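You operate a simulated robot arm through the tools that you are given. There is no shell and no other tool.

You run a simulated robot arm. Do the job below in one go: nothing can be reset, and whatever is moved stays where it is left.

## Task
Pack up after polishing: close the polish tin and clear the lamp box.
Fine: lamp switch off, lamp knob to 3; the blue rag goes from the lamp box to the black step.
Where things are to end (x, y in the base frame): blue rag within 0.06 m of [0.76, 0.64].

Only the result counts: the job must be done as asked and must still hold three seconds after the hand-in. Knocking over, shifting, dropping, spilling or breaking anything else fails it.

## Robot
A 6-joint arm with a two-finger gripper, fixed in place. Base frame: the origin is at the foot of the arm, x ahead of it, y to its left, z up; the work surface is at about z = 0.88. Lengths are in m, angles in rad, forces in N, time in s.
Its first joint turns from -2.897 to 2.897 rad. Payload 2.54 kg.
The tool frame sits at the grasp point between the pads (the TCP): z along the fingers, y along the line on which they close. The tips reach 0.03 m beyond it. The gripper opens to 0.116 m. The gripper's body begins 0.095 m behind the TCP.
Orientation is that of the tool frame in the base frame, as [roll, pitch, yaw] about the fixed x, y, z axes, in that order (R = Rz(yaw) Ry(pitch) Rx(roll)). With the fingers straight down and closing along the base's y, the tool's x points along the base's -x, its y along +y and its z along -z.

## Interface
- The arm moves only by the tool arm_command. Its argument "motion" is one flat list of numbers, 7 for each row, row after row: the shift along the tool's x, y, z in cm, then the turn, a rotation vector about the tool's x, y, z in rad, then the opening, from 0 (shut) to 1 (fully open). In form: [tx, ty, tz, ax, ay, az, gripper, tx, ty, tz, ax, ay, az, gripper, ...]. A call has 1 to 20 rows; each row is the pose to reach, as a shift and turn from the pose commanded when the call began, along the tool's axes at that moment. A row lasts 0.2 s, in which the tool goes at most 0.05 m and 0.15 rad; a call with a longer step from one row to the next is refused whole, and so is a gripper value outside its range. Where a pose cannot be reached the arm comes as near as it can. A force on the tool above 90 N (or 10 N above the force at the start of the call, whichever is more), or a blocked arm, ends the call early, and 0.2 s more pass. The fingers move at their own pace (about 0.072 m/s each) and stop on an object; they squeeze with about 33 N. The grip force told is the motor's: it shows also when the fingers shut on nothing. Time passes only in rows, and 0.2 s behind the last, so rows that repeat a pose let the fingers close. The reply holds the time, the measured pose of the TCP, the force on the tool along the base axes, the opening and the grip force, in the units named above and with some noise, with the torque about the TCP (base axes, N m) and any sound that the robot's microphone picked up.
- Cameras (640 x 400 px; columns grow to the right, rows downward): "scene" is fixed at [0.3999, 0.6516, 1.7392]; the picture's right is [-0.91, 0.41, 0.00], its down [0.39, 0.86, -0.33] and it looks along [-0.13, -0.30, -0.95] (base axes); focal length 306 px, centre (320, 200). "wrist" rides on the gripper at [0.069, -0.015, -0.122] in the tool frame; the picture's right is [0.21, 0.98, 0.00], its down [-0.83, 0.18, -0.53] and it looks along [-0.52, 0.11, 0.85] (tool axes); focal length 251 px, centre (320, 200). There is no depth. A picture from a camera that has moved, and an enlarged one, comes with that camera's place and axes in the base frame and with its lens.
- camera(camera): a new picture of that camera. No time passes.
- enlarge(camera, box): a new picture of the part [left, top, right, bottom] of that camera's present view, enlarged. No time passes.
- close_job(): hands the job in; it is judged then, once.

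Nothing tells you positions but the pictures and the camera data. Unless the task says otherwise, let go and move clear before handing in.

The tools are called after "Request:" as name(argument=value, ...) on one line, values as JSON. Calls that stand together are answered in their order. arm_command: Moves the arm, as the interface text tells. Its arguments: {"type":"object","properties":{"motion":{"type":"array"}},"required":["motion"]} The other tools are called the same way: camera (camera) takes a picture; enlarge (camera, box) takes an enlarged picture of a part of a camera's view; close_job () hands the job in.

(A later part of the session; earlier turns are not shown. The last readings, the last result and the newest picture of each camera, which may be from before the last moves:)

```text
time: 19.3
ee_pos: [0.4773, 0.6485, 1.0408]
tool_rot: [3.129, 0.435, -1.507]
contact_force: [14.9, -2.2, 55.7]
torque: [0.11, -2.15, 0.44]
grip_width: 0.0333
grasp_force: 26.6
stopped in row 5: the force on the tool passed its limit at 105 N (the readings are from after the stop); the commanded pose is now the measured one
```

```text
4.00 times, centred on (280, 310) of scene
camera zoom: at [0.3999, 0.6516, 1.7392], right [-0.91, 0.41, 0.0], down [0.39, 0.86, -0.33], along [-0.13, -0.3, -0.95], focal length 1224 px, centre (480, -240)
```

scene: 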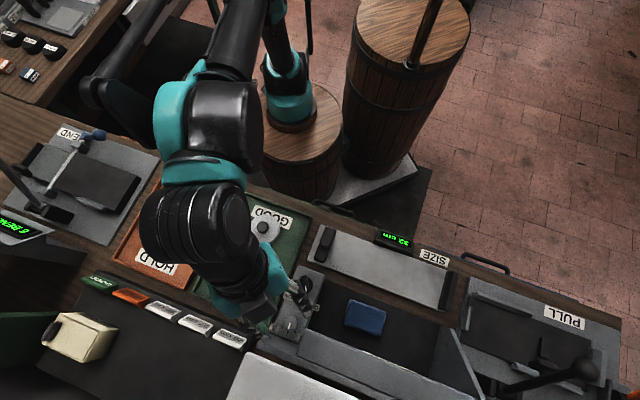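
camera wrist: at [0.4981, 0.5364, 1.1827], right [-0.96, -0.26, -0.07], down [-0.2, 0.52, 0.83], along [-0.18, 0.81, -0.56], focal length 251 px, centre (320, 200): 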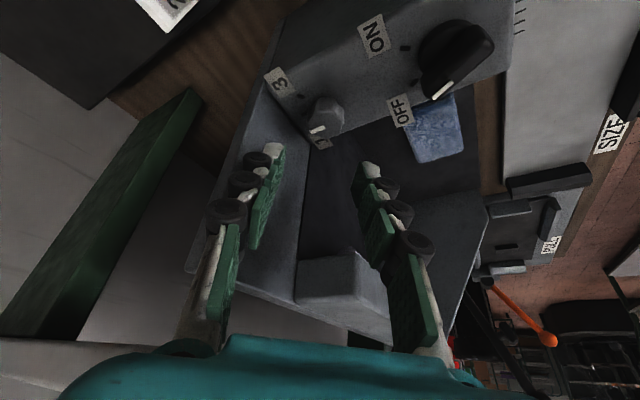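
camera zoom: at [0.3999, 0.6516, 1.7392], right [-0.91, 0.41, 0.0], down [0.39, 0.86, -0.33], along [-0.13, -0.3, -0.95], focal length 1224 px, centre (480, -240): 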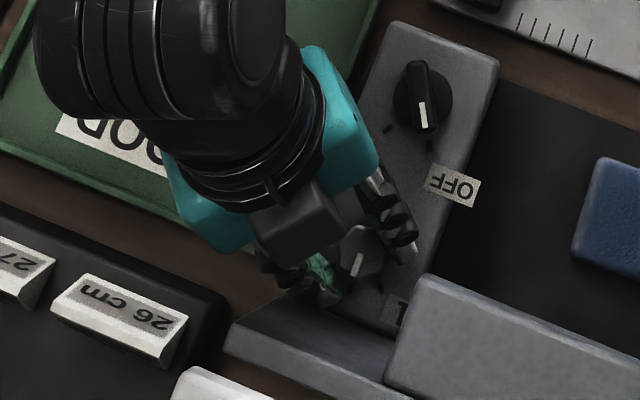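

The left fingertip touched the panel, so the panel sits about 1 cm higher than I estimated. I'll back off upward a little and check how the fingers sit around the knob.

Request:
arm_command(motion=[-0.42, 0, -0.9, 0, 0, 0, 0.4, -0.84, 0, -1.8, 0, 0, 0, 0.4, -0.84, 0, -1.8, 0, 0, 0, 0.4])

Request:
camera(camera="wrist")

Request:
enlarge(camera="wrist", box=[220, 90, 420, 250])

Request:
enlarge(camera="scene", box=[260, 290, 330, 350])

```text
time: 20.1
ee_pos: [0.474, 0.6514, 1.0576]
tool_rot: [3.126, 0.429, -1.507]
contact_force: [-0.3, 0.1, 0.0]
torque: [-0.03, 0.02, 0.02]
grip_width: 0.0458
grasp_force: 0.0
```

```text
taken
camera wrist: at [0.4991, 0.5381, 1.1383], right [-0.96, -0.26, -0.07], down [-0.2, 0.52, 0.83], along [-0.18, 0.82, -0.55], focal length 251 px, centre (320, 200)
```

wrist: 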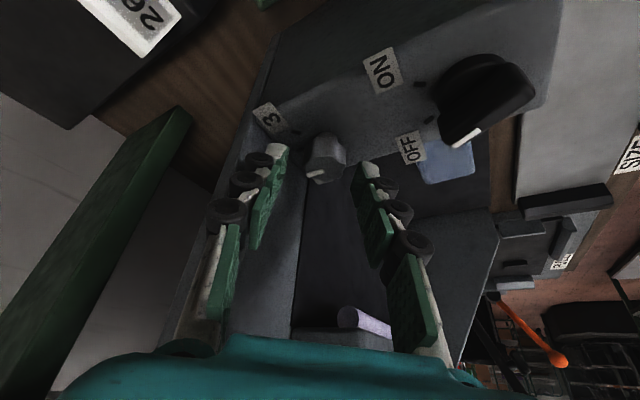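

```text
2.50 times, centred on (320, 170) of wrist
camera zoom: at [0.4991, 0.5381, 1.1383], right [-0.96, -0.26, -0.07], down [-0.2, 0.52, 0.83], along [-0.18, 0.82, -0.55], focal length 629 px, centre (320, 275)
```

zoom: 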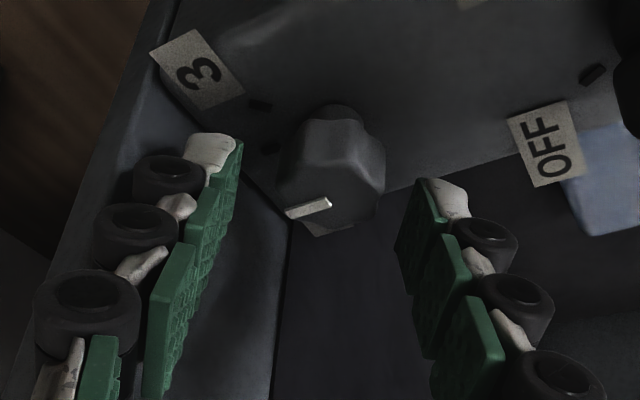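

```text
6.67 times, centred on (295, 320) of scene
camera zoom: at [0.3999, 0.6516, 1.7392], right [-0.91, 0.41, 0.0], down [0.39, 0.86, -0.33], along [-0.13, -0.3, -0.95], focal length 2039 px, centre (487, -600)
```

zoom: 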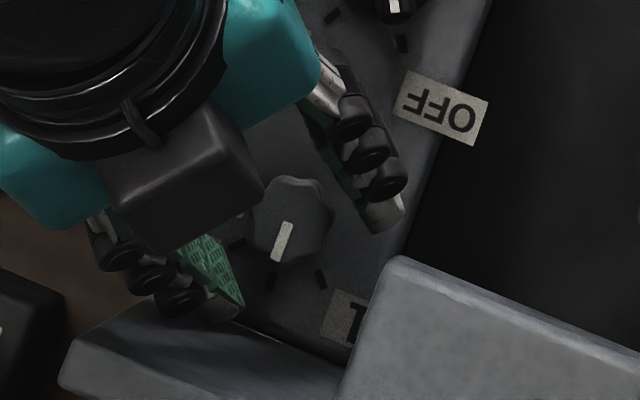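

The scene view shows the knob between the pads, about 2 mm toward the right finger, and the earlier touch was on the raised tick by the "3". I'll nudge over, stay a few millimetres higher than the contact, and close on the knob.

Request:
arm_command(motion=[0.4, 0.2, 0.5, 0, 0, 0, 0.4, 0.78, 0.23, 0.92, 0, 0, 0, 0.4, 0.78, 0.23, 0.92, 0, 0, 0, 0.4, 0.78, 0.23, 0.92, 0, 0, 0, 0.1, 0.78, 0.23, 0.92, 0, 0, 0, 0.1, 0.78, 0.23, 0.92, 0, 0, 0, 0.1])

Request:
enlarge(camera="wrist", box=[220, 90, 420, 250])

Request:
enlarge(camera="scene", box=[260, 290, 330, 350])

```text
time: 21.5
ee_pos: [0.4726, 0.6492, 1.047]
tool_rot: [3.124, 0.43, -1.51]
contact_force: [5.1, 1.4, -0.2]
torque: [0.1, -0.35, -0.06]
grip_width: 0.0256
grasp_force: 44.7
```

```text
2.50 times, centred on (320, 170) of wrist
camera zoom: at [0.4975, 0.5349, 1.1282], right [-0.96, -0.26, -0.07], down [-0.2, 0.52, 0.83], along [-0.18, 0.82, -0.55], focal length 629 px, centre (320, 275)
```

zoom: 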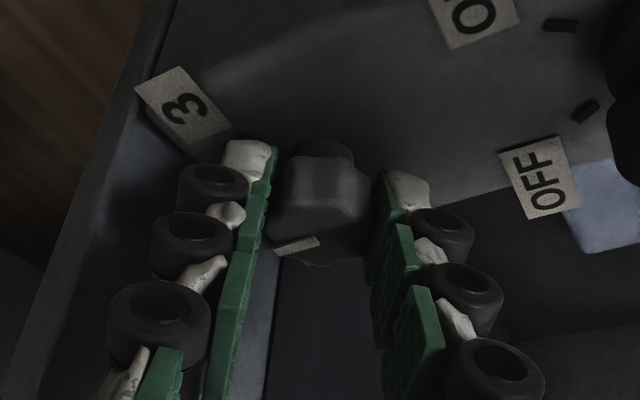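

```text
6.67 times, centred on (295, 320) of scene
camera zoom: at [0.3999, 0.6516, 1.7392], right [-0.91, 0.41, 0.0], down [0.39, 0.86, -0.33], along [-0.13, -0.3, -0.95], focal length 2039 px, centre (487, -600)
```

zoom: 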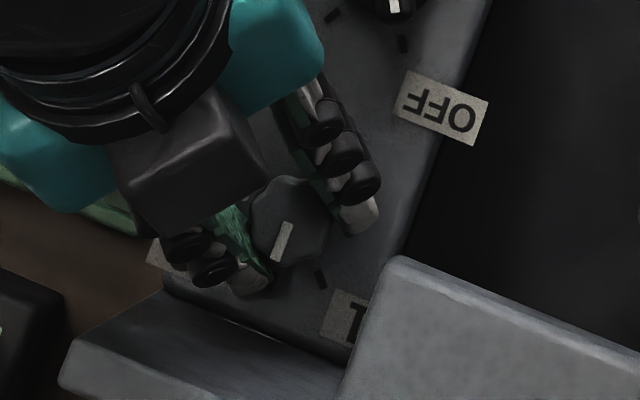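

The knob is gripped. Now I'll turn it about 50° clockwise around the knob's own vertical axis toward 3.

Request:
arm_command(motion=[-0.01, 0.1, 0, 0.0521, -0.002, 0.1136, 0.1, -0.02, 0.2, 0.01, 0.1043, -0.004, 0.2273, 0.1, -0.05, 0.3, 0.03, 0.1564, -0.006, 0.3409, 0.1, -0.08, 0.38, 0.05, 0.2085, -0.008, 0.4545, 0.1, -0.14, 0.47, 0.07, 0.2606, -0.01, 0.5681, 0.1, -0.19, 0.55, 0.1, 0.3128, -0.012, 0.6818, 0.1, -0.26, 0.61, 0.13, 0.3649, -0.014, 0.7954, 0.1, -0.26, 0.61, 0.13, 0.3649, -0.014, 0.7954, 0.1])

Request:
enlarge(camera="wrist", box=[220, 90, 420, 250])

Request:
enlarge(camera="scene", box=[260, 290, 330, 350])

```text
time: 23.3
ee_pos: [0.4657, 0.6501, 1.0462]
tool_rot: [3.125, 0.43, -2.386]
contact_force: [15.7, -5.5, 3.8]
torque: [-0.12, -0.67, -0.02]
grip_width: 0.0252
grasp_force: 45.5
```

```text
2.50 times, centred on (320, 170) of wrist
camera zoom: at [0.3956, 0.5588, 1.1276], right [-0.82, 0.57, -0.07], down [0.27, 0.49, 0.83], along [0.51, 0.66, -0.55], focal length 629 px, centre (320, 275)
```

zoom: 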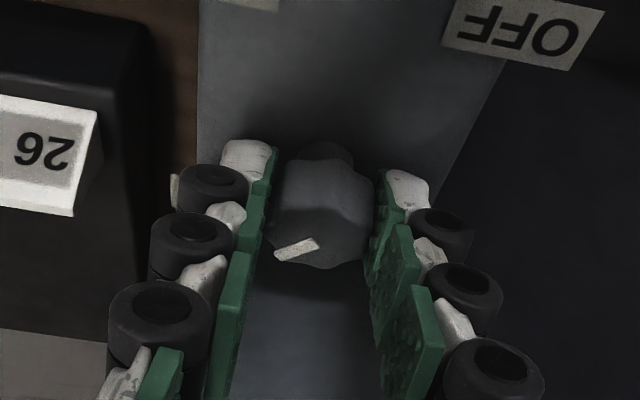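

```text
6.67 times, centred on (295, 320) of scene
camera zoom: at [0.3999, 0.6516, 1.7392], right [-0.91, 0.41, 0.0], down [0.39, 0.86, -0.33], along [-0.13, -0.3, -0.95], focal length 2039 px, centre (487, -600)
```

zoom: 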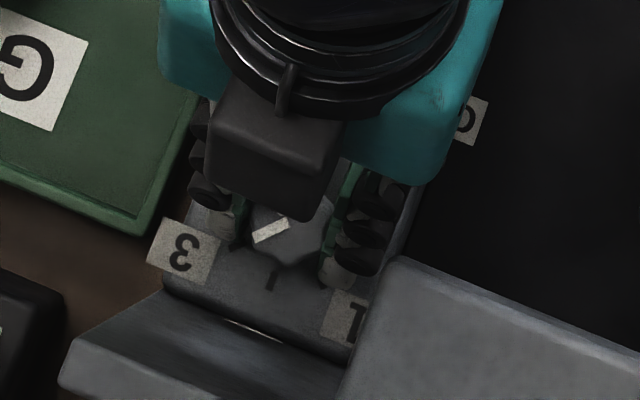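

The pointer has moved most of the way toward 3 but not fully. To avoid swinging the body toward the hood, I'll release, lift, turn back and take a second grip.

Request:
arm_command(motion=[0, 0, 0, 0, 0, 0, 0.4, 0, 0, 0, 0, 0, 0, 0.4, 0, 0, 0, 0, 0, 0, 0.4, -0.73, 0.03, -1.6, 0, 0, 0, 0.4, -1.46, 0.05, -3.18, 0, 0, 0, 0.4, -1.49, -0.05, -3.17, -0.0584, 0.0022, -0.1273, 0.4, -1.53, -0.15, -3.15, -0.1168, 0.0045, -0.2545, 0.4, -1.56, -0.25, -3.14, -0.1751, 0.0067, -0.3818, 0.4, -1.6, -0.36, -3.12, -0.2335, 0.009, -0.509, 0.4, -1.63, -0.46, -3.11, -0.2919, 0.0112, -0.6363, 0.4, -1.63, -0.46, -3.11, -0.2919, 0.0112, -0.6363, 0.4])

Request:
enlarge(camera="scene", box=[260, 290, 330, 350])

Request:
enlarge(camera="wrist", box=[220, 90, 420, 250])

```text
time: 25.7
ee_pos: [0.4715, 0.6478, 1.0824]
tool_rot: [3.125, 0.428, -1.683]
contact_force: [0.5, 0.6, -0.3]
torque: [-0.02, 0.01, -0.02]
grip_width: 0.0464
grasp_force: 0.0
```

```text
6.67 times, centred on (295, 320) of scene
camera zoom: at [0.3999, 0.6516, 1.7392], right [-0.91, 0.41, 0.0], down [0.39, 0.86, -0.33], along [-0.13, -0.3, -0.95], focal length 2039 px, centre (487, -600)
```

zoom: 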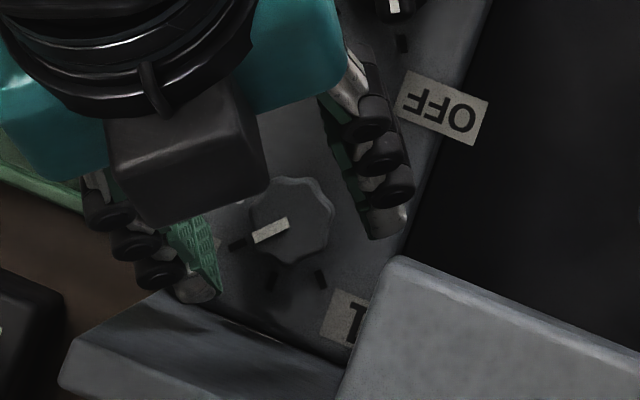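

```text
2.50 times, centred on (320, 170) of wrist
camera zoom: at [0.4754, 0.5318, 1.1633], right [-0.99, -0.09, -0.07], down [-0.11, 0.54, 0.83], along [-0.04, 0.83, -0.55], focal length 629 px, centre (320, 275)
```

zoom: 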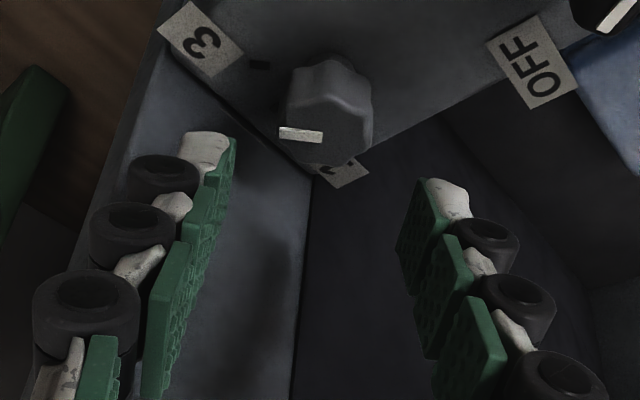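

The pointer is now about 15–20° short of the 3 tick. I'll lower around the knob again and close.

Request:
arm_command(motion=[0.75, 0.1, 1.65, 0, 0, 0, 0.4, 1.2, 0.15, 2.65, 0, 0, 0, 0.4, 1.51, 0.15, 3.31, 0, 0, 0, 0.4, 1.51, 0.15, 3.31, 0, 0, 0, 0.4, 1.51, 0.15, 3.31, 0, 0, 0, 0.1, 1.51, 0.15, 3.31, 0, 0, 0, 0.1, 1.51, 0.15, 3.31, 0, 0, 0, 0.1])

Request:
enlarge(camera="scene", box=[260, 290, 330, 350])

```text
time: 27.3
ee_pos: [0.4709, 0.6497, 1.045]
tool_rot: [3.127, 0.431, -1.685]
contact_force: [21.3, 1.7, 2.0]
torque: [0.11, -0.76, -0.11]
grip_width: 0.0249
grasp_force: 44.9
```

```text
6.67 times, centred on (295, 320) of scene
camera zoom: at [0.3999, 0.6516, 1.7392], right [-0.91, 0.41, 0.0], down [0.39, 0.86, -0.33], along [-0.13, -0.3, -0.95], focal length 2039 px, centre (487, -600)
```

zoom: 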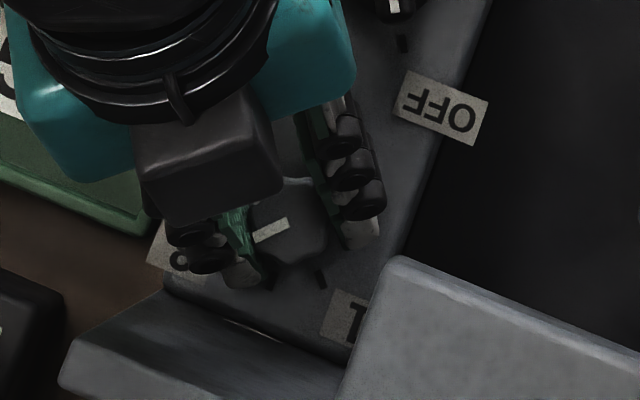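

The grip is good. Now I'll turn about 25° more clockwise.

Request:
arm_command(motion=[-0.02, 0.05, 0.01, 0.0455, -0.0018, 0.0991, 0.1, -0.04, 0.1, 0.02, 0.0909, -0.0035, 0.1982, 0.1, -0.06, 0.15, 0.04, 0.1364, -0.0053, 0.2972, 0.1, -0.08, 0.19, 0.05, 0.1818, -0.007, 0.3963, 0.1, -0.08, 0.19, 0.05, 0.1818, -0.007, 0.3963, 0.1])

Request:
enlarge(camera="scene", box=[260, 290, 330, 350])

Request:
enlarge(camera="wrist", box=[220, 90, 420, 250])

```text
time: 28.5
ee_pos: [0.468, 0.6494, 1.0439]
tool_rot: [3.124, 0.428, -2.124]
contact_force: [21.7, -5.2, -16.9]
torque: [-0.07, -0.73, 0.31]
grip_width: 0.0246
grasp_force: 45.2
```

```text
6.67 times, centred on (295, 320) of scene
camera zoom: at [0.3999, 0.6516, 1.7392], right [-0.91, 0.41, 0.0], down [0.39, 0.86, -0.33], along [-0.13, -0.3, -0.95], focal length 2039 px, centre (487, -600)
```

zoom: 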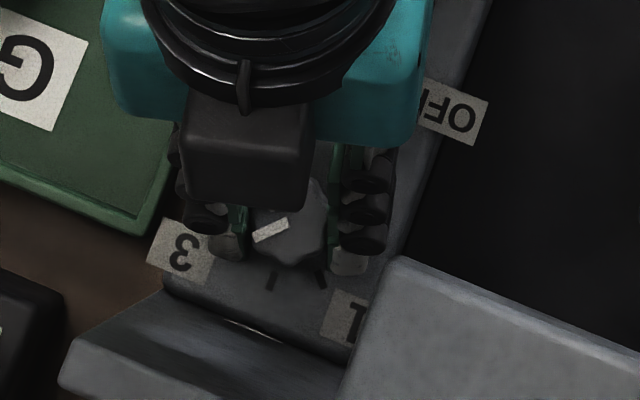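

```text
2.50 times, centred on (320, 170) of wrist
camera zoom: at [0.4241, 0.5432, 1.1258], right [-0.94, 0.34, -0.07], down [0.13, 0.54, 0.83], along [0.32, 0.77, -0.55], focal length 629 px, centre (320, 275)
```

zoom: 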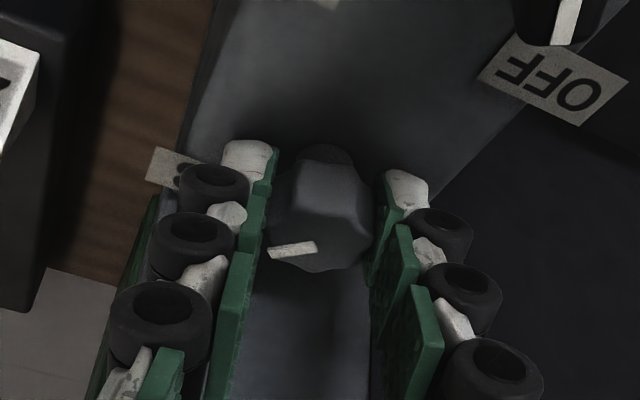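

The knob resisted this second turn, and its pointer lines up with the 3 tick, so it looks to be at its stop on 3. I'll release, lift straight up and confirm.

Request:
arm_command(motion=[0, 0, 0, 0, 0, 0, 0.4, 0, 0, 0, 0, 0, 0, 0.4, 0, 0, 0, 0, 0, 0, 0.4, -0.83, 0.03, -1.82, 0, 0, 0, 0.4, -2.49, 0.1, -5.46, 0, 0, 0, 0.4, -4.15, 0.17, -9.1, 0, 0, 0, 0.4, -5.8, 0.24, -12.7, 0, 0, 0, 0.4, -7.47, 0.3, -16.4, 0, 0, 0, 0.4, -7.47, 0.3, -16.4, 0, 0, 0, 0.4])

Request:
enlarge(camera="wrist", box=[200, 0, 440, 200])

Request:
enlarge(camera="scene", box=[260, 270, 340, 350])

```text
time: 30.5
ee_pos: [0.4676, 0.6502, 1.2269]
tool_rot: [3.125, 0.43, -2.119]
contact_force: [0.1, 0.2, -0.4]
torque: [0.0, 0.02, 0.02]
grip_width: 0.0462
grasp_force: 0.0
```

```text
2.00 times, centred on (320, 100) of wrist
camera zoom: at [0.4241, 0.5428, 1.3081], right [-0.94, 0.34, -0.07], down [0.13, 0.54, 0.83], along [0.32, 0.77, -0.55], focal length 503 px, centre (320, 400)
```

zoom: 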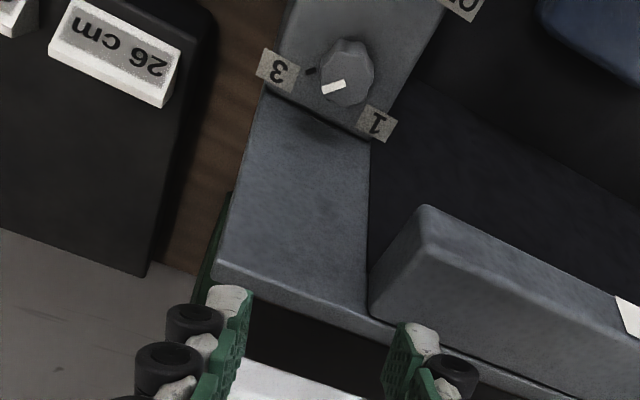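

```text
5.00 times, centred on (300, 310) of scene
camera zoom: at [0.3999, 0.6516, 1.7392], right [-0.91, 0.41, 0.0], down [0.39, 0.86, -0.33], along [-0.13, -0.3, -0.95], focal length 1529 px, centre (420, -350)
```

zoom: 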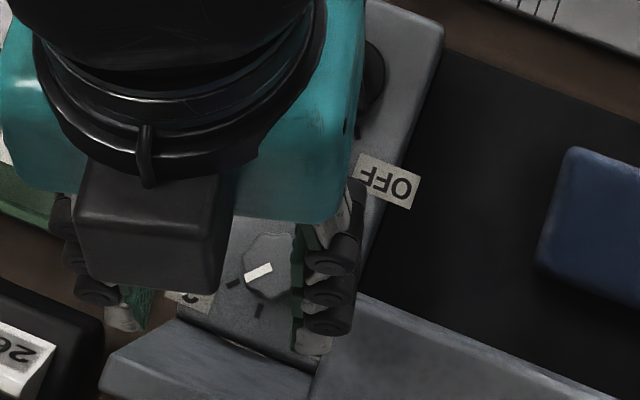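

The pointer lines up with the 3 tick, and the switch and lamp are off. Next is the rag: I'll straighten the tool, rise and move toward it.

Request:
arm_command(motion=[0.1, 0.28, -2.24, 0.004, 0.1075, 0.0009, 0.6, 0.2, 0.56, -4.5, 0.008, 0.215, 0.0018, 0.8, 0.3, 0.84, -6.7, 0.012, 0.3225, 0.0027, 1, 0.41, 1.12, -8.97, 0.0163, 0.43, 0.0036, 1, 0.41, 1.12, -8.97, 0.0163, 0.43, 0.0036, 1])

Request:
camera(camera="wrist")

```text
time: 31.7
ee_pos: [0.4339, 0.6083, 1.2932]
tool_rot: [-3.141, -0.001, -2.119]
contact_force: [-0.2, 0.9, -0.2]
torque: [-0.08, 0.06, -0.01]
grip_width: 0.116
grasp_force: 0.1
out of reach, approached as far as the arm can: row 4, 5
```

```text
taken
camera wrist: at [0.4104, 0.5403, 1.4152], right [-0.95, 0.33, 0.0], down [0.28, 0.8, 0.53], along [0.17, 0.5, -0.85], focal length 251 px, centre (320, 200)
```

wrist: 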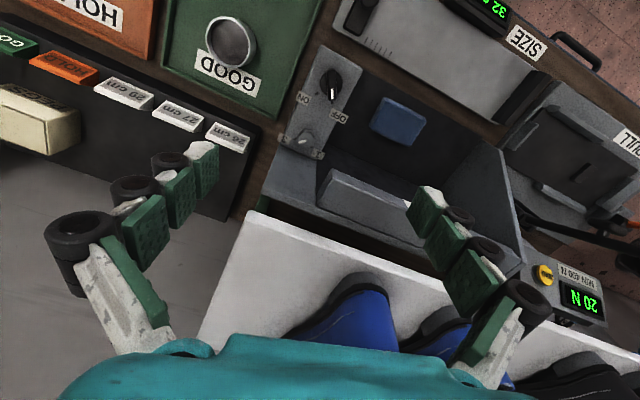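

The tool is upright and the rag is in view. I'll swing above the rag with the closing direction across its short side.

Request:
arm_command(motion=[-0.11, 1.18, 0.69, 0, 0, 0.1377, 1, -0.21, 2.37, 1.38, 0, 0, 0.2754, 1, -0.32, 3.55, 2.08, 0, 0, 0.4131, 1, -0.42, 4.73, 2.77, 0, 0, 0.5508, 1, -0.53, 5.92, 3.46, 0, 0, 0.6885, 1, -0.64, 7.1, 4.15, 0, 0, 0.8262, 1, -0.74, 8.28, 4.84, 0, 0, 0.9639, 1, -0.85, 9.46, 5.54, 0, 0, 1.1016, 1, -0.95, 10.65, 6.23, 0, 0, 1.2393, 1, -1.06, 11.83, 6.92, 0, 0, 1.377, 1, -1.17, 13.01, 7.61, 0, 0, 1.5147, 1, -1.27, 14.2, 8.3, 0, 0, 1.6524, 1, -1.38, 15.38, 9, 0, 0, 1.79, 1, -1.38, 15.38, 9, 0, 0, 1.79, 1])

Request:
camera(camera="wrist")

Request:
camera(camera="scene")

```text
time: 34.7
ee_pos: [0.3079, 0.7023, 1.2033]
tool_rot: [-3.142, 0.001, 2.372]
contact_force: [-0.2, -0.1, 1.3]
torque: [0.0, 0.04, 0.0]
grip_width: 0.1161
grasp_force: 0.1
```

```text
taken
camera wrist: at [0.2492, 0.7385, 1.3251], right [0.53, 0.85, 0.0], down [0.72, -0.44, 0.53], along [0.45, -0.28, -0.85], focal length 251 px, centre (320, 200)
```

wrist: 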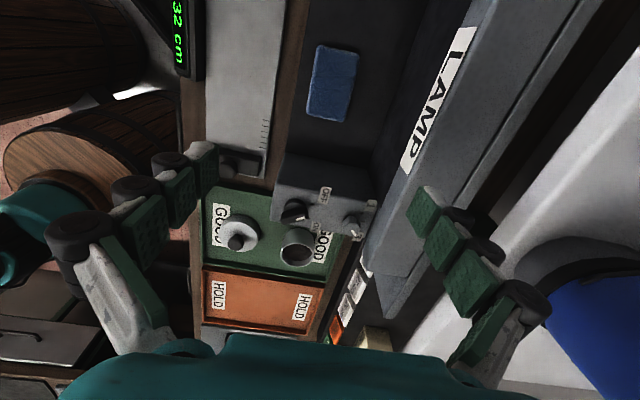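

```text
taken
```

scene: 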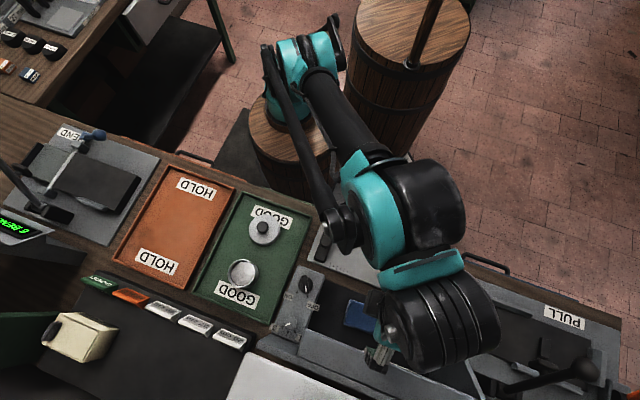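

This is a good view of the rag and the gap in front of the hood. I'll enlarge it.

Request:
enlarge(camera="wrist", box=[240, 0, 480, 200])

Request:
enlarge(camera="scene", box=[280, 250, 480, 400])

```text
2.00 times, centred on (360, 100) of wrist
camera zoom: at [0.2492, 0.7385, 1.3251], right [0.53, 0.85, 0.0], down [0.72, -0.44, 0.53], along [0.45, -0.28, -0.85], focal length 503 px, centre (240, 400)
```

zoom: 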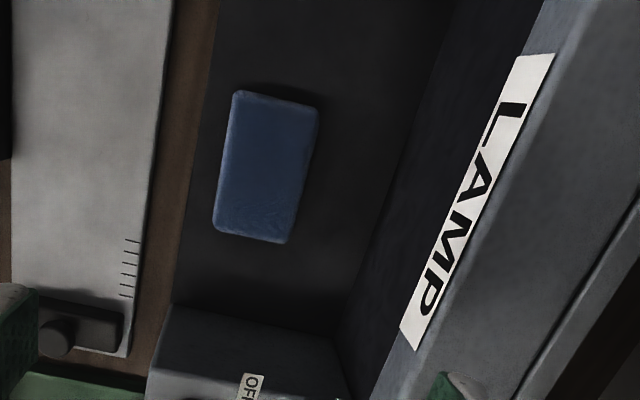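

```text
2.67 times, centred on (380, 325) of scene
camera zoom: at [0.3999, 0.6516, 1.7392], right [-0.91, 0.41, 0.0], down [0.39, 0.86, -0.33], along [-0.13, -0.3, -0.95], focal length 816 px, centre (160, -133)
```

zoom: 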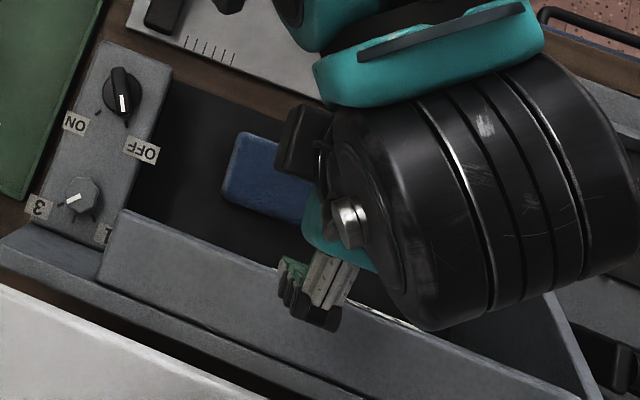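

The rag's centre is near (0.305, 0.725), about 6 by 10 cm, with its short side across the pads. I'll come down slightly on the near side of it, to keep the body off the hood, and stop at z≈1.0 to check.

Request:
arm_command(motion=[0.4, 0.1, 4, 0, 0, 0, 0.88, 0.8, 0.15, 8, 0, 0, 0, 0.88, 1.2, 0.2, 12, 0, 0, 0, 0.88, 1.5, 0.3, 16, 0, 0, 0, 0.88, 1.74, 0.32, 20, 0, 0, 0, 0.88, 1.74, 0.32, 20, 0, 0, 0, 0.88, 1.74, 0.32, 20, 0, 0, 0, 0.88])

Request:
camera(camera="wrist")

Request:
camera(camera="scene")

```text
time: 36.3
ee_pos: [0.2979, 0.7183, 1.0041]
tool_rot: [-3.141, -0.001, 2.372]
contact_force: [-0.3, 0.1, -0.3]
torque: [-0.01, 0.01, 0.02]
grip_width: 0.1022
grasp_force: 0.0
```

```text
taken
camera wrist: at [0.2392, 0.7552, 1.1261], right [0.52, 0.85, 0.0], down [0.72, -0.44, 0.53], along [0.45, -0.28, -0.85], focal length 251 px, centre (320, 200)
```

wrist: 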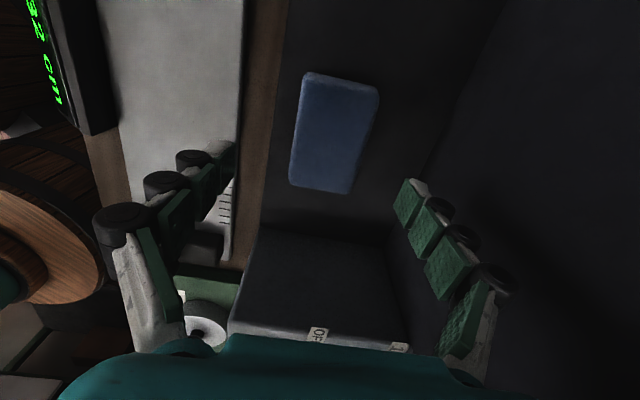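

```text
taken
```

scene: 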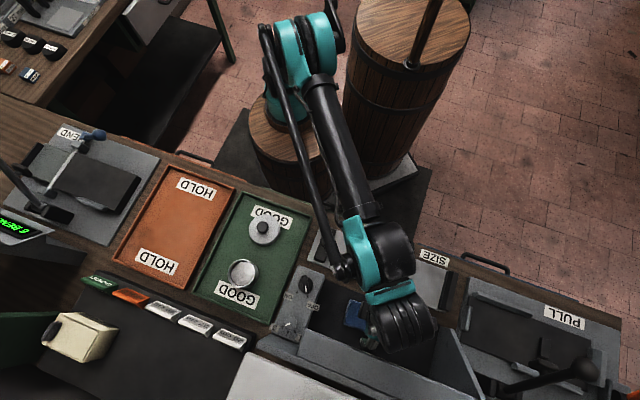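

The rag sits well inside the open fingers. I'll lower the rest of the way slowly.

Request:
arm_command(motion=[0, 0.1, 3, 0, 0, 0, 0.88, 0, 0.1, 5.5, 0, 0, 0, 0.88, 0, 0.1, 7, 0, 0, 0, 0.88, 0, 0.1, 7.8, 0, 0, 0, 0.88, 0, 0.1, 8.3, 0, 0, 0, 0.88, 0, 0.1, 8.3, 0, 0, 0, 0.88])

Request:
camera(camera="wrist")

```text
time: 37.7
ee_pos: [0.2994, 0.7175, 0.9224]
tool_rot: [3.141, 0.0, 2.373]
contact_force: [-0.3, 0.7, 0.6]
torque: [-0.02, -0.01, -0.02]
grip_width: 0.102
grasp_force: 0.0
```

```text
taken
camera wrist: at [0.2408, 0.7543, 1.0433], right [0.52, 0.85, 0.0], down [0.72, -0.44, 0.53], along [0.45, -0.28, -0.85], focal length 251 px, centre (320, 200)
```

wrist: 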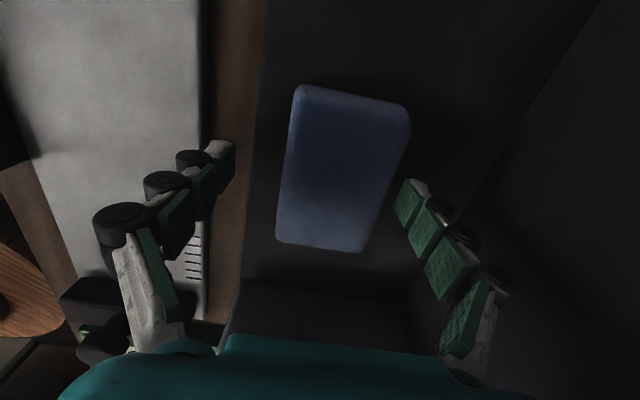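

The fingertips are near the level of the rag's top. I'll go down in small steps, watching the force.

Request:
arm_command(motion=[0, 0, 0.3, 0, 0, 0, 0.88, 0, 0, 0.6, 0, 0, 0, 0.88, 0, 0, 0.6, 0, 0, 0, 0.88])

Request:
enlarge(camera="wrist", box=[170, 60, 470, 280])

```text
time: 38.5
ee_pos: [0.2984, 0.7185, 0.916]
tool_rot: [3.139, 0.0, 2.375]
contact_force: [-0.2, -0.1, 0.0]
torque: [0.02, 0.01, -0.02]
grip_width: 0.1019
grasp_force: 0.1
```

```text
1.82 times, centred on (320, 170) of wrist
camera zoom: at [0.2399, 0.7537, 1.0373], right [0.52, 0.85, 0.0], down [0.72, -0.44, 0.53], along [0.45, -0.28, -0.85], focal length 457 px, centre (320, 254)
```

zoom: 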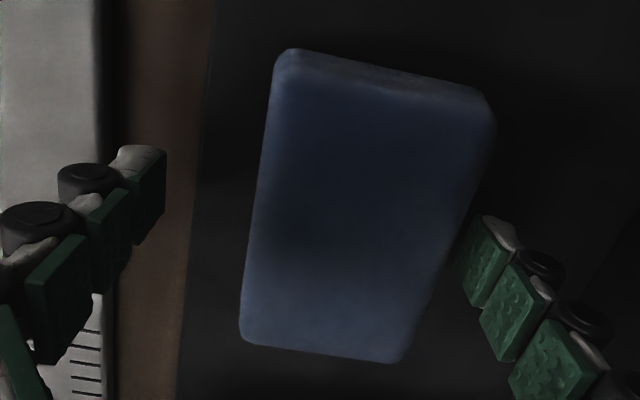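

The tips should now overlap the rag's thickness. I'll close and check the width.

Request:
arm_command(motion=[0, 0, 0, 0, 0, 0, 0.7, 0, 0, 0, 0, 0, 0, 0.55, 0, 0, 0, 0, 0, 0, 0.4, 0, 0, 0, 0, 0, 0, 0.25, 0, 0, 0, 0, 0, 0, 0.25])

Request:
enlarge(camera="wrist", box=[170, 60, 470, 280])

```text
time: 39.7
ee_pos: [0.2993, 0.7175, 0.9161]
tool_rot: [3.141, 0.001, 2.374]
contact_force: [0.2, 1.6, 4.4]
torque: [-0.05, 0.04, -0.03]
grip_width: 0.0647
grasp_force: 32.6
```

```text
1.82 times, centred on (320, 170) of wrist
camera zoom: at [0.2399, 0.7536, 1.0375], right [0.52, 0.85, 0.0], down [0.72, -0.44, 0.53], along [0.45, -0.28, -0.85], focal length 457 px, centre (320, 254)
```

zoom: 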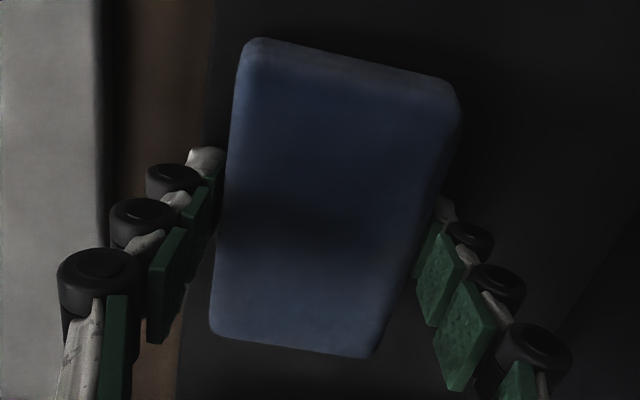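

The rag is gripped at 6.5 cm wide. I'll lift slowly and check it holds.

Request:
arm_command(motion=[0, 0, -1, 0, 0, 0, 0.25, 0, 0, -3, 0, 0, 0, 0.25, 0, 0, -6, 0, 0, 0, 0.25, 0, 0, -9, 0, 0, 0, 0.25, 0, 0, -9, 0, 0, 0, 0.25])

Request:
camera(camera="wrist")

Request:
camera(camera="scene")

```text
time: 40.9
ee_pos: [0.2989, 0.7172, 1.0044]
tool_rot: [-3.141, 0.0, 2.375]
contact_force: [0.0, 0.2, 0.8]
torque: [0.01, 0.02, -0.01]
grip_width: 0.0647
grasp_force: 33.4
```

```text
taken
camera wrist: at [0.2397, 0.7537, 1.1256], right [0.52, 0.85, 0.0], down [0.72, -0.44, 0.53], along [0.45, -0.28, -0.85], focal length 251 px, centre (320, 200)
```

wrist: 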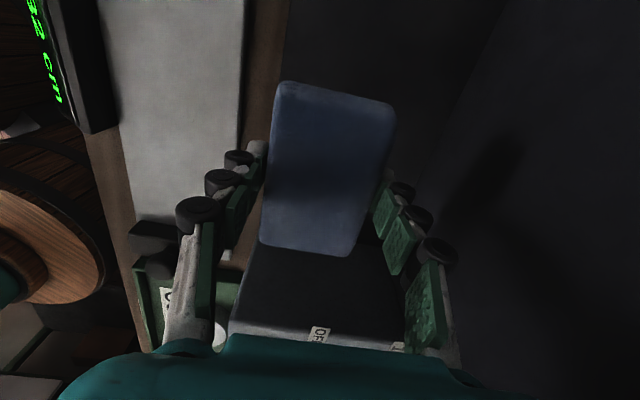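

```text
taken
```

scene: 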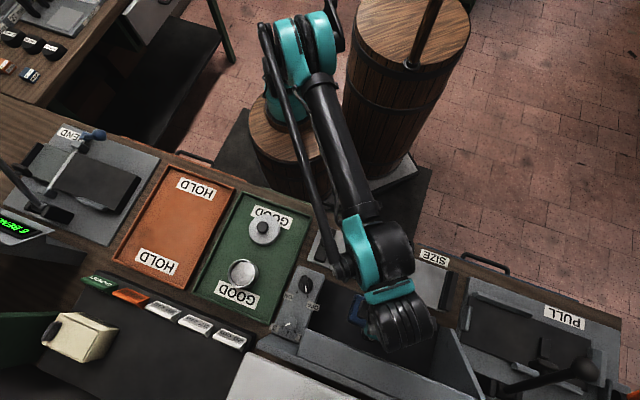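

The rag is held firmly. I'll raise it, retreat toward the base to stay clear of the hood and white box, then carry it over the trays toward the step.

Request:
arm_command(motion=[0, 0, -3.7, 0, 0, 0, 0.25, 0, 0, -7.4, 0, 0, 0, 0.25, 0, 0, -11.1, 0, 0, 0, 0.25, 0, 0, -14.8, 0, 0, 0, 0.25, 0, 0, -18, 0, 0, 0, 0.25, -4.3, -0.85, -18, 0, 0, 0, 0.25, -8.6, -1.7, -18, 0, 0, 0, 0.25, -12.9, -2.5, -18, 0, 0, 0, 0.25, -17.2, -3.4, -18, 0, 0, 0, 0.25, -21.5, -4.2, -18, 0, 0, 0, 0.25, -25.7, -5.05, -18, 0, 0, 0, 0.25, -25.7, -5.05, -18, 0, 0, 0, 0.25])

Request:
camera(camera="wrist")

```text
time: 43.5
ee_pos: [0.4477, 0.5031, 1.1864]
tool_rot: [-3.14, 0.002, 2.374]
contact_force: [-0.2, -0.3, -0.5]
torque: [-0.02, 0.02, -0.03]
grip_width: 0.0644
grasp_force: 33.2
```

```text
taken
camera wrist: at [0.3879, 0.5396, 1.3084], right [0.52, 0.85, 0.0], down [0.72, -0.44, 0.53], along [0.45, -0.28, -0.85], focal length 251 px, centre (320, 200)
```

wrist: 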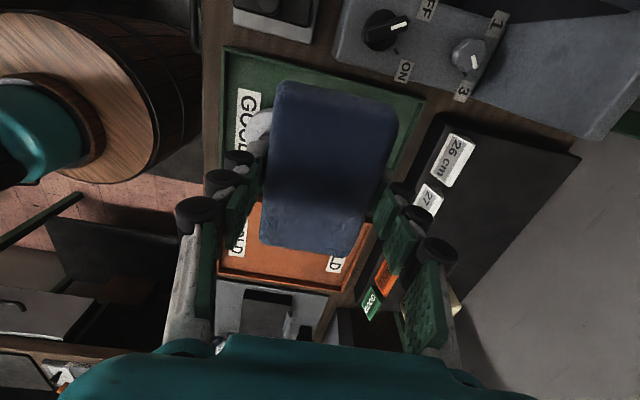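

The rag is over the tray area and this view also shows the lamp panel. I'll enlarge the knob to double-check its pointer.

Request:
enlarge(camera="wrist", box=[330, 0, 530, 120])

Request:
enlarge(camera="scene", box=[250, 260, 350, 350])

Request:
enlarge(camera="wrist", box=[360, 100, 600, 320])

```text
3.20 times, centred on (430, 60) of wrist
camera zoom: at [0.3879, 0.5396, 1.3084], right [0.52, 0.85, 0.0], down [0.72, -0.44, 0.53], along [0.45, -0.28, -0.85], focal length 805 px, centre (-32, 648)
```

zoom: 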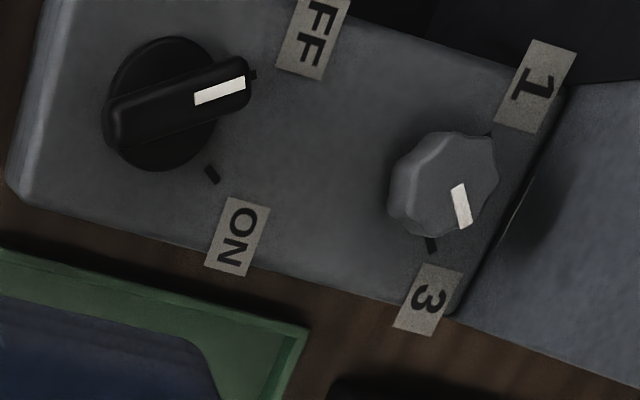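

```text
4.44 times, centred on (300, 305) of scene
camera zoom: at [0.3999, 0.6516, 1.7392], right [-0.91, 0.41, 0.0], down [0.39, 0.86, -0.33], along [-0.13, -0.3, -0.95], focal length 1359 px, centre (409, -267)
```

zoom: 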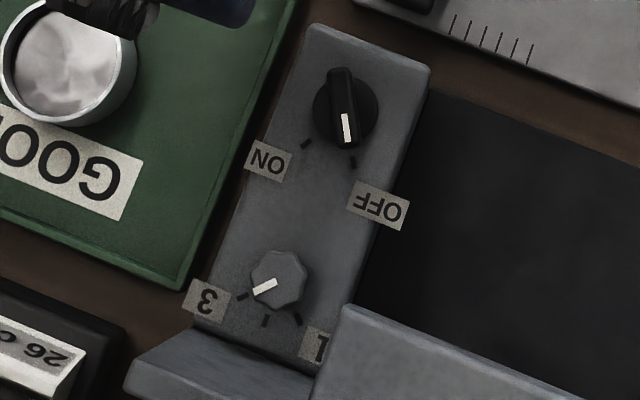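

```text
1.82 times, centred on (480, 210) of wrist
camera zoom: at [0.3879, 0.5396, 1.3084], right [0.52, 0.85, 0.0], down [0.72, -0.44, 0.53], along [0.45, -0.28, -0.85], focal length 457 px, centre (29, 182)
```

zoom: 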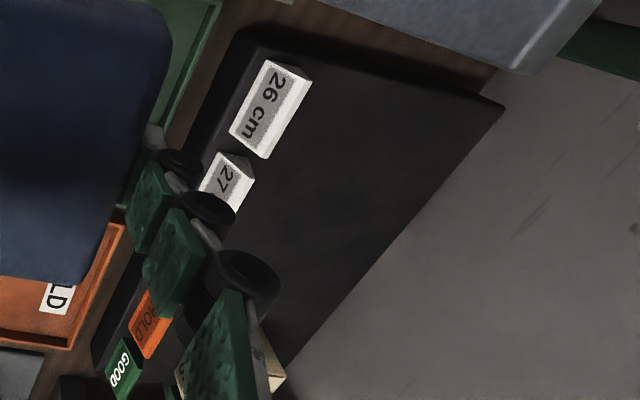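

Pointer confirmed: knob at 3 and switch at OFF. I'll carry the rag over to the step now.

Request:
arm_command(motion=[-1.7, 3.2, 1.5, 0, 0, 0, 0.25, -3.4, 6.4, 3.2, 0, 0, 0, 0.25, -5.1, 9.6, 5.4, 0, 0, 0, 0.25, -6.8, 12.8, 8, 0, 0, 0, 0.25, -8.5, 16, 10.6, 0, 0, 0, 0.25, -10.2, 19.2, 13, 0, 0, 0, 0.25, -11.95, 22.42, 15.5, 0, 0, 0, 0.25, -11.95, 22.42, 15.5, 0, 0, 0, 0.25])

Request:
camera(camera="wrist")

Request:
camera(camera="scene")

```text
time: 45.3
ee_pos: [0.6899, 0.5822, 1.0291]
tool_rot: [-3.14, 0.0, 2.373]
contact_force: [0.3, 0.0, 0.2]
torque: [-0.03, -0.01, 0.03]
grip_width: 0.0647
grasp_force: 33.2
```

```text
taken
camera wrist: at [0.6308, 0.6186, 1.1515], right [0.52, 0.85, 0.0], down [0.72, -0.44, 0.53], along [0.45, -0.28, -0.85], focal length 251 px, centre (320, 200)
```

wrist: 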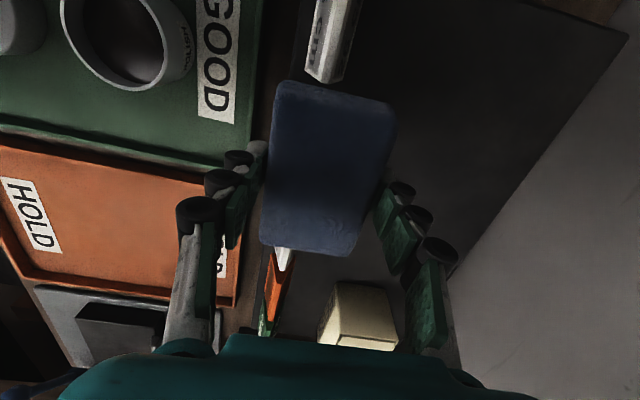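

```text
taken
```

scene: 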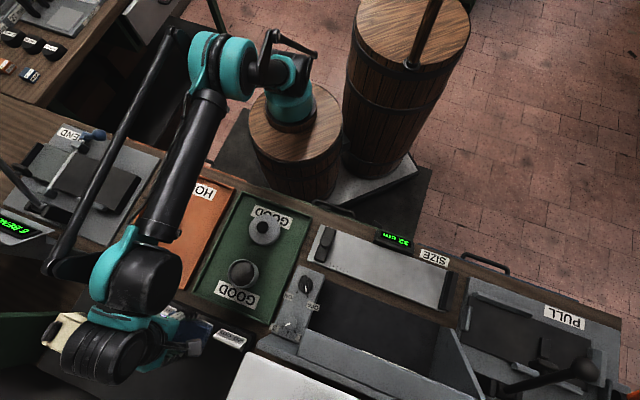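

I'm just short of the step target. I'll extend outward to about (0.748, 0.625) while lowering a little, to see whether the arm can reach.

Request:
arm_command(motion=[-0.4, 2.4, 1.3, 0, 0, 0, 0.25, -0.8, 4.8, 2.7, 0, 0, 0, 0.25, -1.18, 7.12, 4, 0, 0, 0, 0.25, -1.18, 7.12, 4, 0, 0, 0, 0.25, -1.18, 7.12, 4, 0, 0, 0, 0.25])

Request:
camera(camera="wrist")

Request:
enlarge(camera="scene", box=[40, 260, 280, 400])

```text
time: 46.5
ee_pos: [0.752, 0.6254, 0.9892]
tool_rot: [-3.14, -0.001, 2.373]
contact_force: [0.6, 0.3, -0.3]
torque: [-0.01, 0.02, 0.01]
grip_width: 0.0646
grasp_force: 33.1
```

```text
taken
camera wrist: at [0.6911, 0.6614, 1.1109], right [0.52, 0.85, 0.0], down [0.72, -0.44, 0.53], along [0.45, -0.28, -0.85], focal length 251 px, centre (320, 200)
```

wrist: 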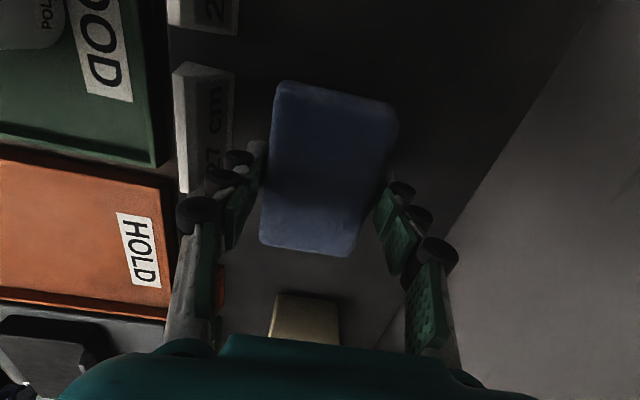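

```text
2.67 times, centred on (160, 330) of scene
camera zoom: at [0.3999, 0.6516, 1.7392], right [-0.91, 0.41, 0.0], down [0.39, 0.86, -0.33], along [-0.13, -0.3, -0.95], focal length 816 px, centre (747, -147)
```

zoom: 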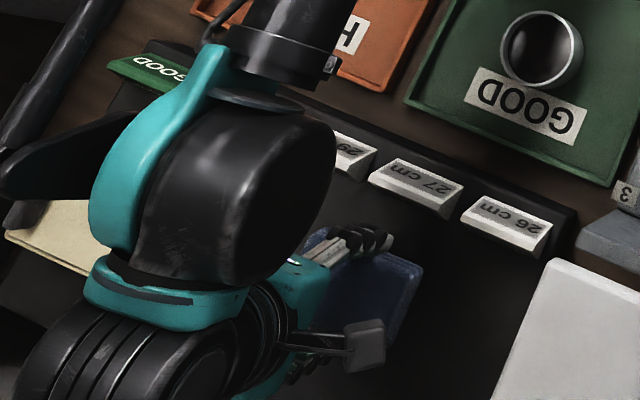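

The arm reaches (0.752, 0.625), which puts the rag about 1.5 cm from the target and clear of the tags. I'll lower in small steps and watch for touch.

Request:
arm_command(motion=[0, 0, 1, 0, 0, 0, 0.25, 0, 0, 2, 0, 0, 0, 0.25, 0, 0, 3, 0, 0, 0, 0.25, 0, 0, 3, 0, 0, 0, 0.25])

Request:
arm_command(motion=[0, 0, 0.4, 0, 0, 0, 0.25, 0, 0, 0.8, 0, 0, 0, 0.25, 0, 0, 0.8, 0, 0, 0, 0.25])

```text
time: 47.5
ee_pos: [0.7505, 0.6235, 0.9599]
tool_rot: [3.142, 0.001, 2.373]
contact_force: [0.9, -0.9, -0.8]
torque: [0.02, -0.03, -0.01]
grip_width: 0.0649
grasp_force: 33.0
```

```text
time: 48.3
ee_pos: [0.7508, 0.6223, 0.9566]
tool_rot: [3.137, 0.0, 2.374]
contact_force: [17.2, 14.4, 77.4]
torque: [0.92, -1.0, 0.02]
grip_width: 0.0658
grasp_force: 32.9
```

It touched at TCP z≈0.957, so the step's top is at about 0.925. I'll ease up a few millimetres before letting go.

Request:
arm_command(motion=[0, 0, -0.3, 0, 0, 0, 0.25, 0, 0, -0.55, 0, 0, 0, 0.25, 0, 0, -0.55, 0, 0, 0, 0.25])

Request:
camera(camera="wrist")

```text
time: 49.1
ee_pos: [0.7503, 0.6246, 0.9576]
tool_rot: [-3.141, -0.002, 2.373]
contact_force: [4.1, -3.9, 8.5]
torque: [0.2, -0.41, -0.23]
grip_width: 0.0645
grasp_force: 33.0
```

```text
taken
camera wrist: at [0.6902, 0.6602, 1.079], right [0.52, 0.85, 0.0], down [0.72, -0.44, 0.53], along [0.45, -0.28, -0.85], focal length 251 px, centre (320, 200)
```

wrist: 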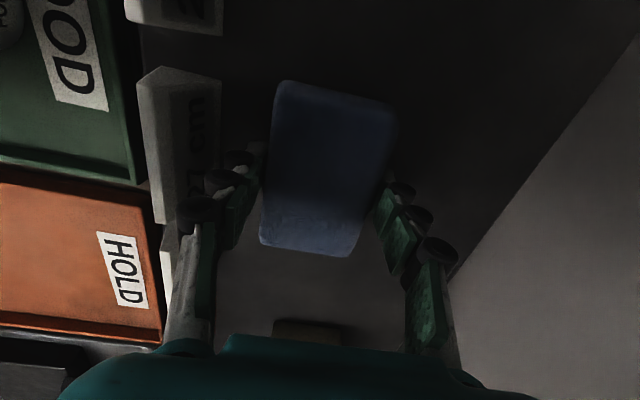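

The rag is resting on the step. I'll open a little, within the gap to the tags, and lift straight up.

Request:
arm_command(motion=[0, 0, 0, 0, 0, 0, 0.6, 0, 0, 0, 0, 0, 0, 0.7, 0, 0, 0, 0, 0, 0, 0.7, 0, 0, 0, 0, 0, 0, 0.7, 0, 0, -1, 0, 0, 0, 0.7, 0, 0, -3, 0, 0, 0, 0.7, 0, 0, -5, 0, 0, 0, 0.7, 0, 0, -5, 0, 0, 0, 0.7])

Request:
camera(camera="wrist")

```text
time: 50.9
ee_pos: [0.749, 0.623, 1.0077]
tool_rot: [-3.141, 0.001, 2.373]
contact_force: [0.1, 0.2, -0.2]
torque: [0.03, 0.02, 0.03]
grip_width: 0.0814
grasp_force: 0.0
```

```text
taken
camera wrist: at [0.6892, 0.6592, 1.1294], right [0.52, 0.85, 0.0], down [0.72, -0.44, 0.53], along [0.45, -0.28, -0.85], focal length 251 px, centre (320, 200)
```

wrist: 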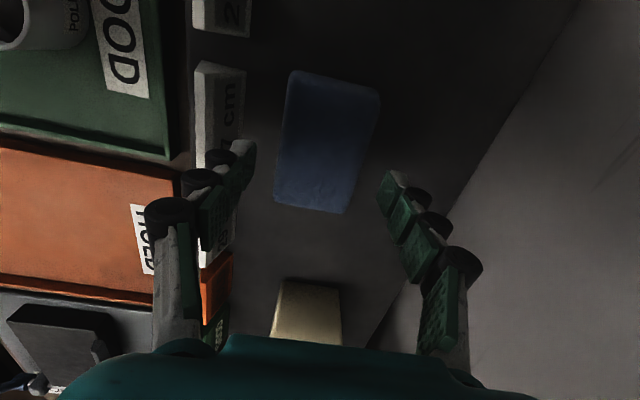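

The rag rests at about (0.746, 0.630), roughly 2 cm from the target. Last is the tin: I'll retreat upward and back over the green tray to look at the lid and tin.

Request:
arm_command(motion=[0.5, -2.5, -3, 0, 0, 0, 0.8, 1.1, -6.5, -5.5, 0, 0, 0, 0.8, 1.7, -10.5, -7.5, 0, 0, 0, 0.8, 2.3, -14.5, -9.5, 0, 0, 0, 0.8, 2.9, -18.3, -11.5, 0, 0, 0, 0.8, 3.5, -22, -13, 0, 0, 0, 0.8, 4.0, -25.5, -14.2, 0, 0, 0, 0.8, 4.45, -28.4, -14.2, 0, 0, 0, 0.8, 4.45, -28.4, -14.2, 0, 0, 0, 0.8])

Request:
camera(camera="wrist")

Request:
camera(camera="scene")

```text
time: 52.9
ee_pos: [0.5155, 0.4521, 1.1495]
tool_rot: [-3.141, -0.001, 2.374]
contact_force: [-0.3, -0.7, 1.2]
torque: [0.0, -0.02, 0.01]
grip_width: 0.0928
grasp_force: 0.0
```

```text
taken
camera wrist: at [0.4565, 0.4885, 1.2717], right [0.52, 0.85, 0.0], down [0.72, -0.44, 0.53], along [0.45, -0.28, -0.85], focal length 251 px, centre (320, 200)
```

wrist: 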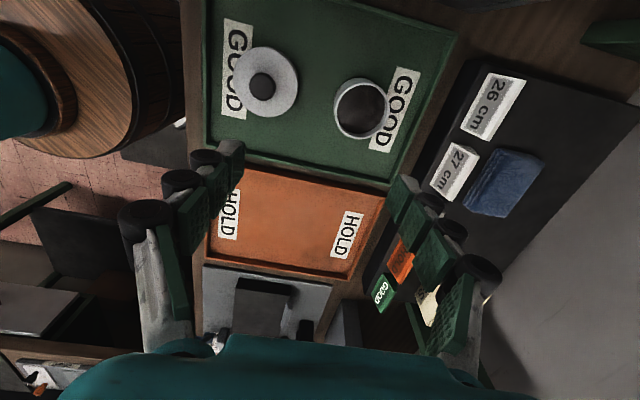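

```text
taken
```

scene: 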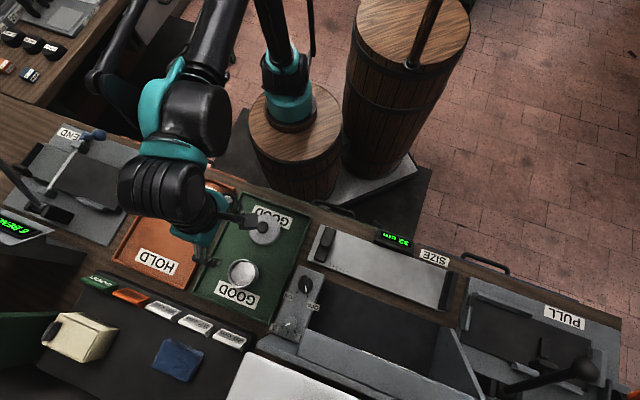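

The rag sits flat on the step with all the tags undisturbed. I'll enlarge the lid and tin.

Request:
enlarge(camera="wrist", box=[210, 20, 430, 180])

Request:
enlarge(camera="scene", box=[210, 190, 310, 310])

```text
2.50 times, centred on (320, 100) of wrist
camera zoom: at [0.4565, 0.4885, 1.2717], right [0.52, 0.85, 0.0], down [0.72, -0.44, 0.53], along [0.45, -0.28, -0.85], focal length 629 px, centre (320, 450)
```

zoom: 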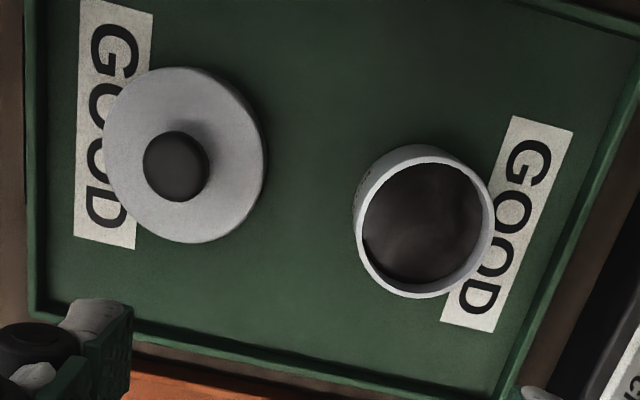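

```text
3.33 times, centred on (260, 250) of scene
camera zoom: at [0.3999, 0.6516, 1.7392], right [-0.91, 0.41, 0.0], down [0.39, 0.86, -0.33], along [-0.13, -0.3, -0.95], focal length 1020 px, centre (520, 33)
```

zoom: 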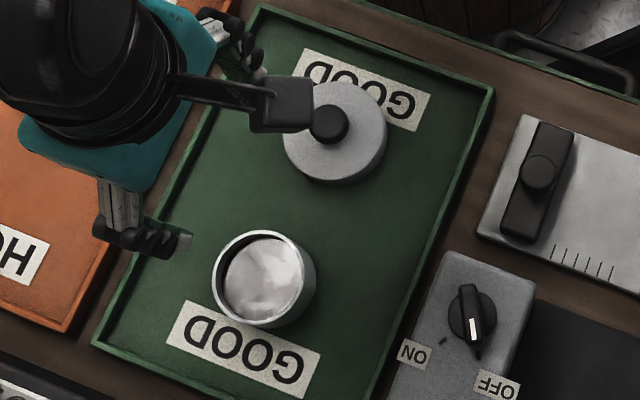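

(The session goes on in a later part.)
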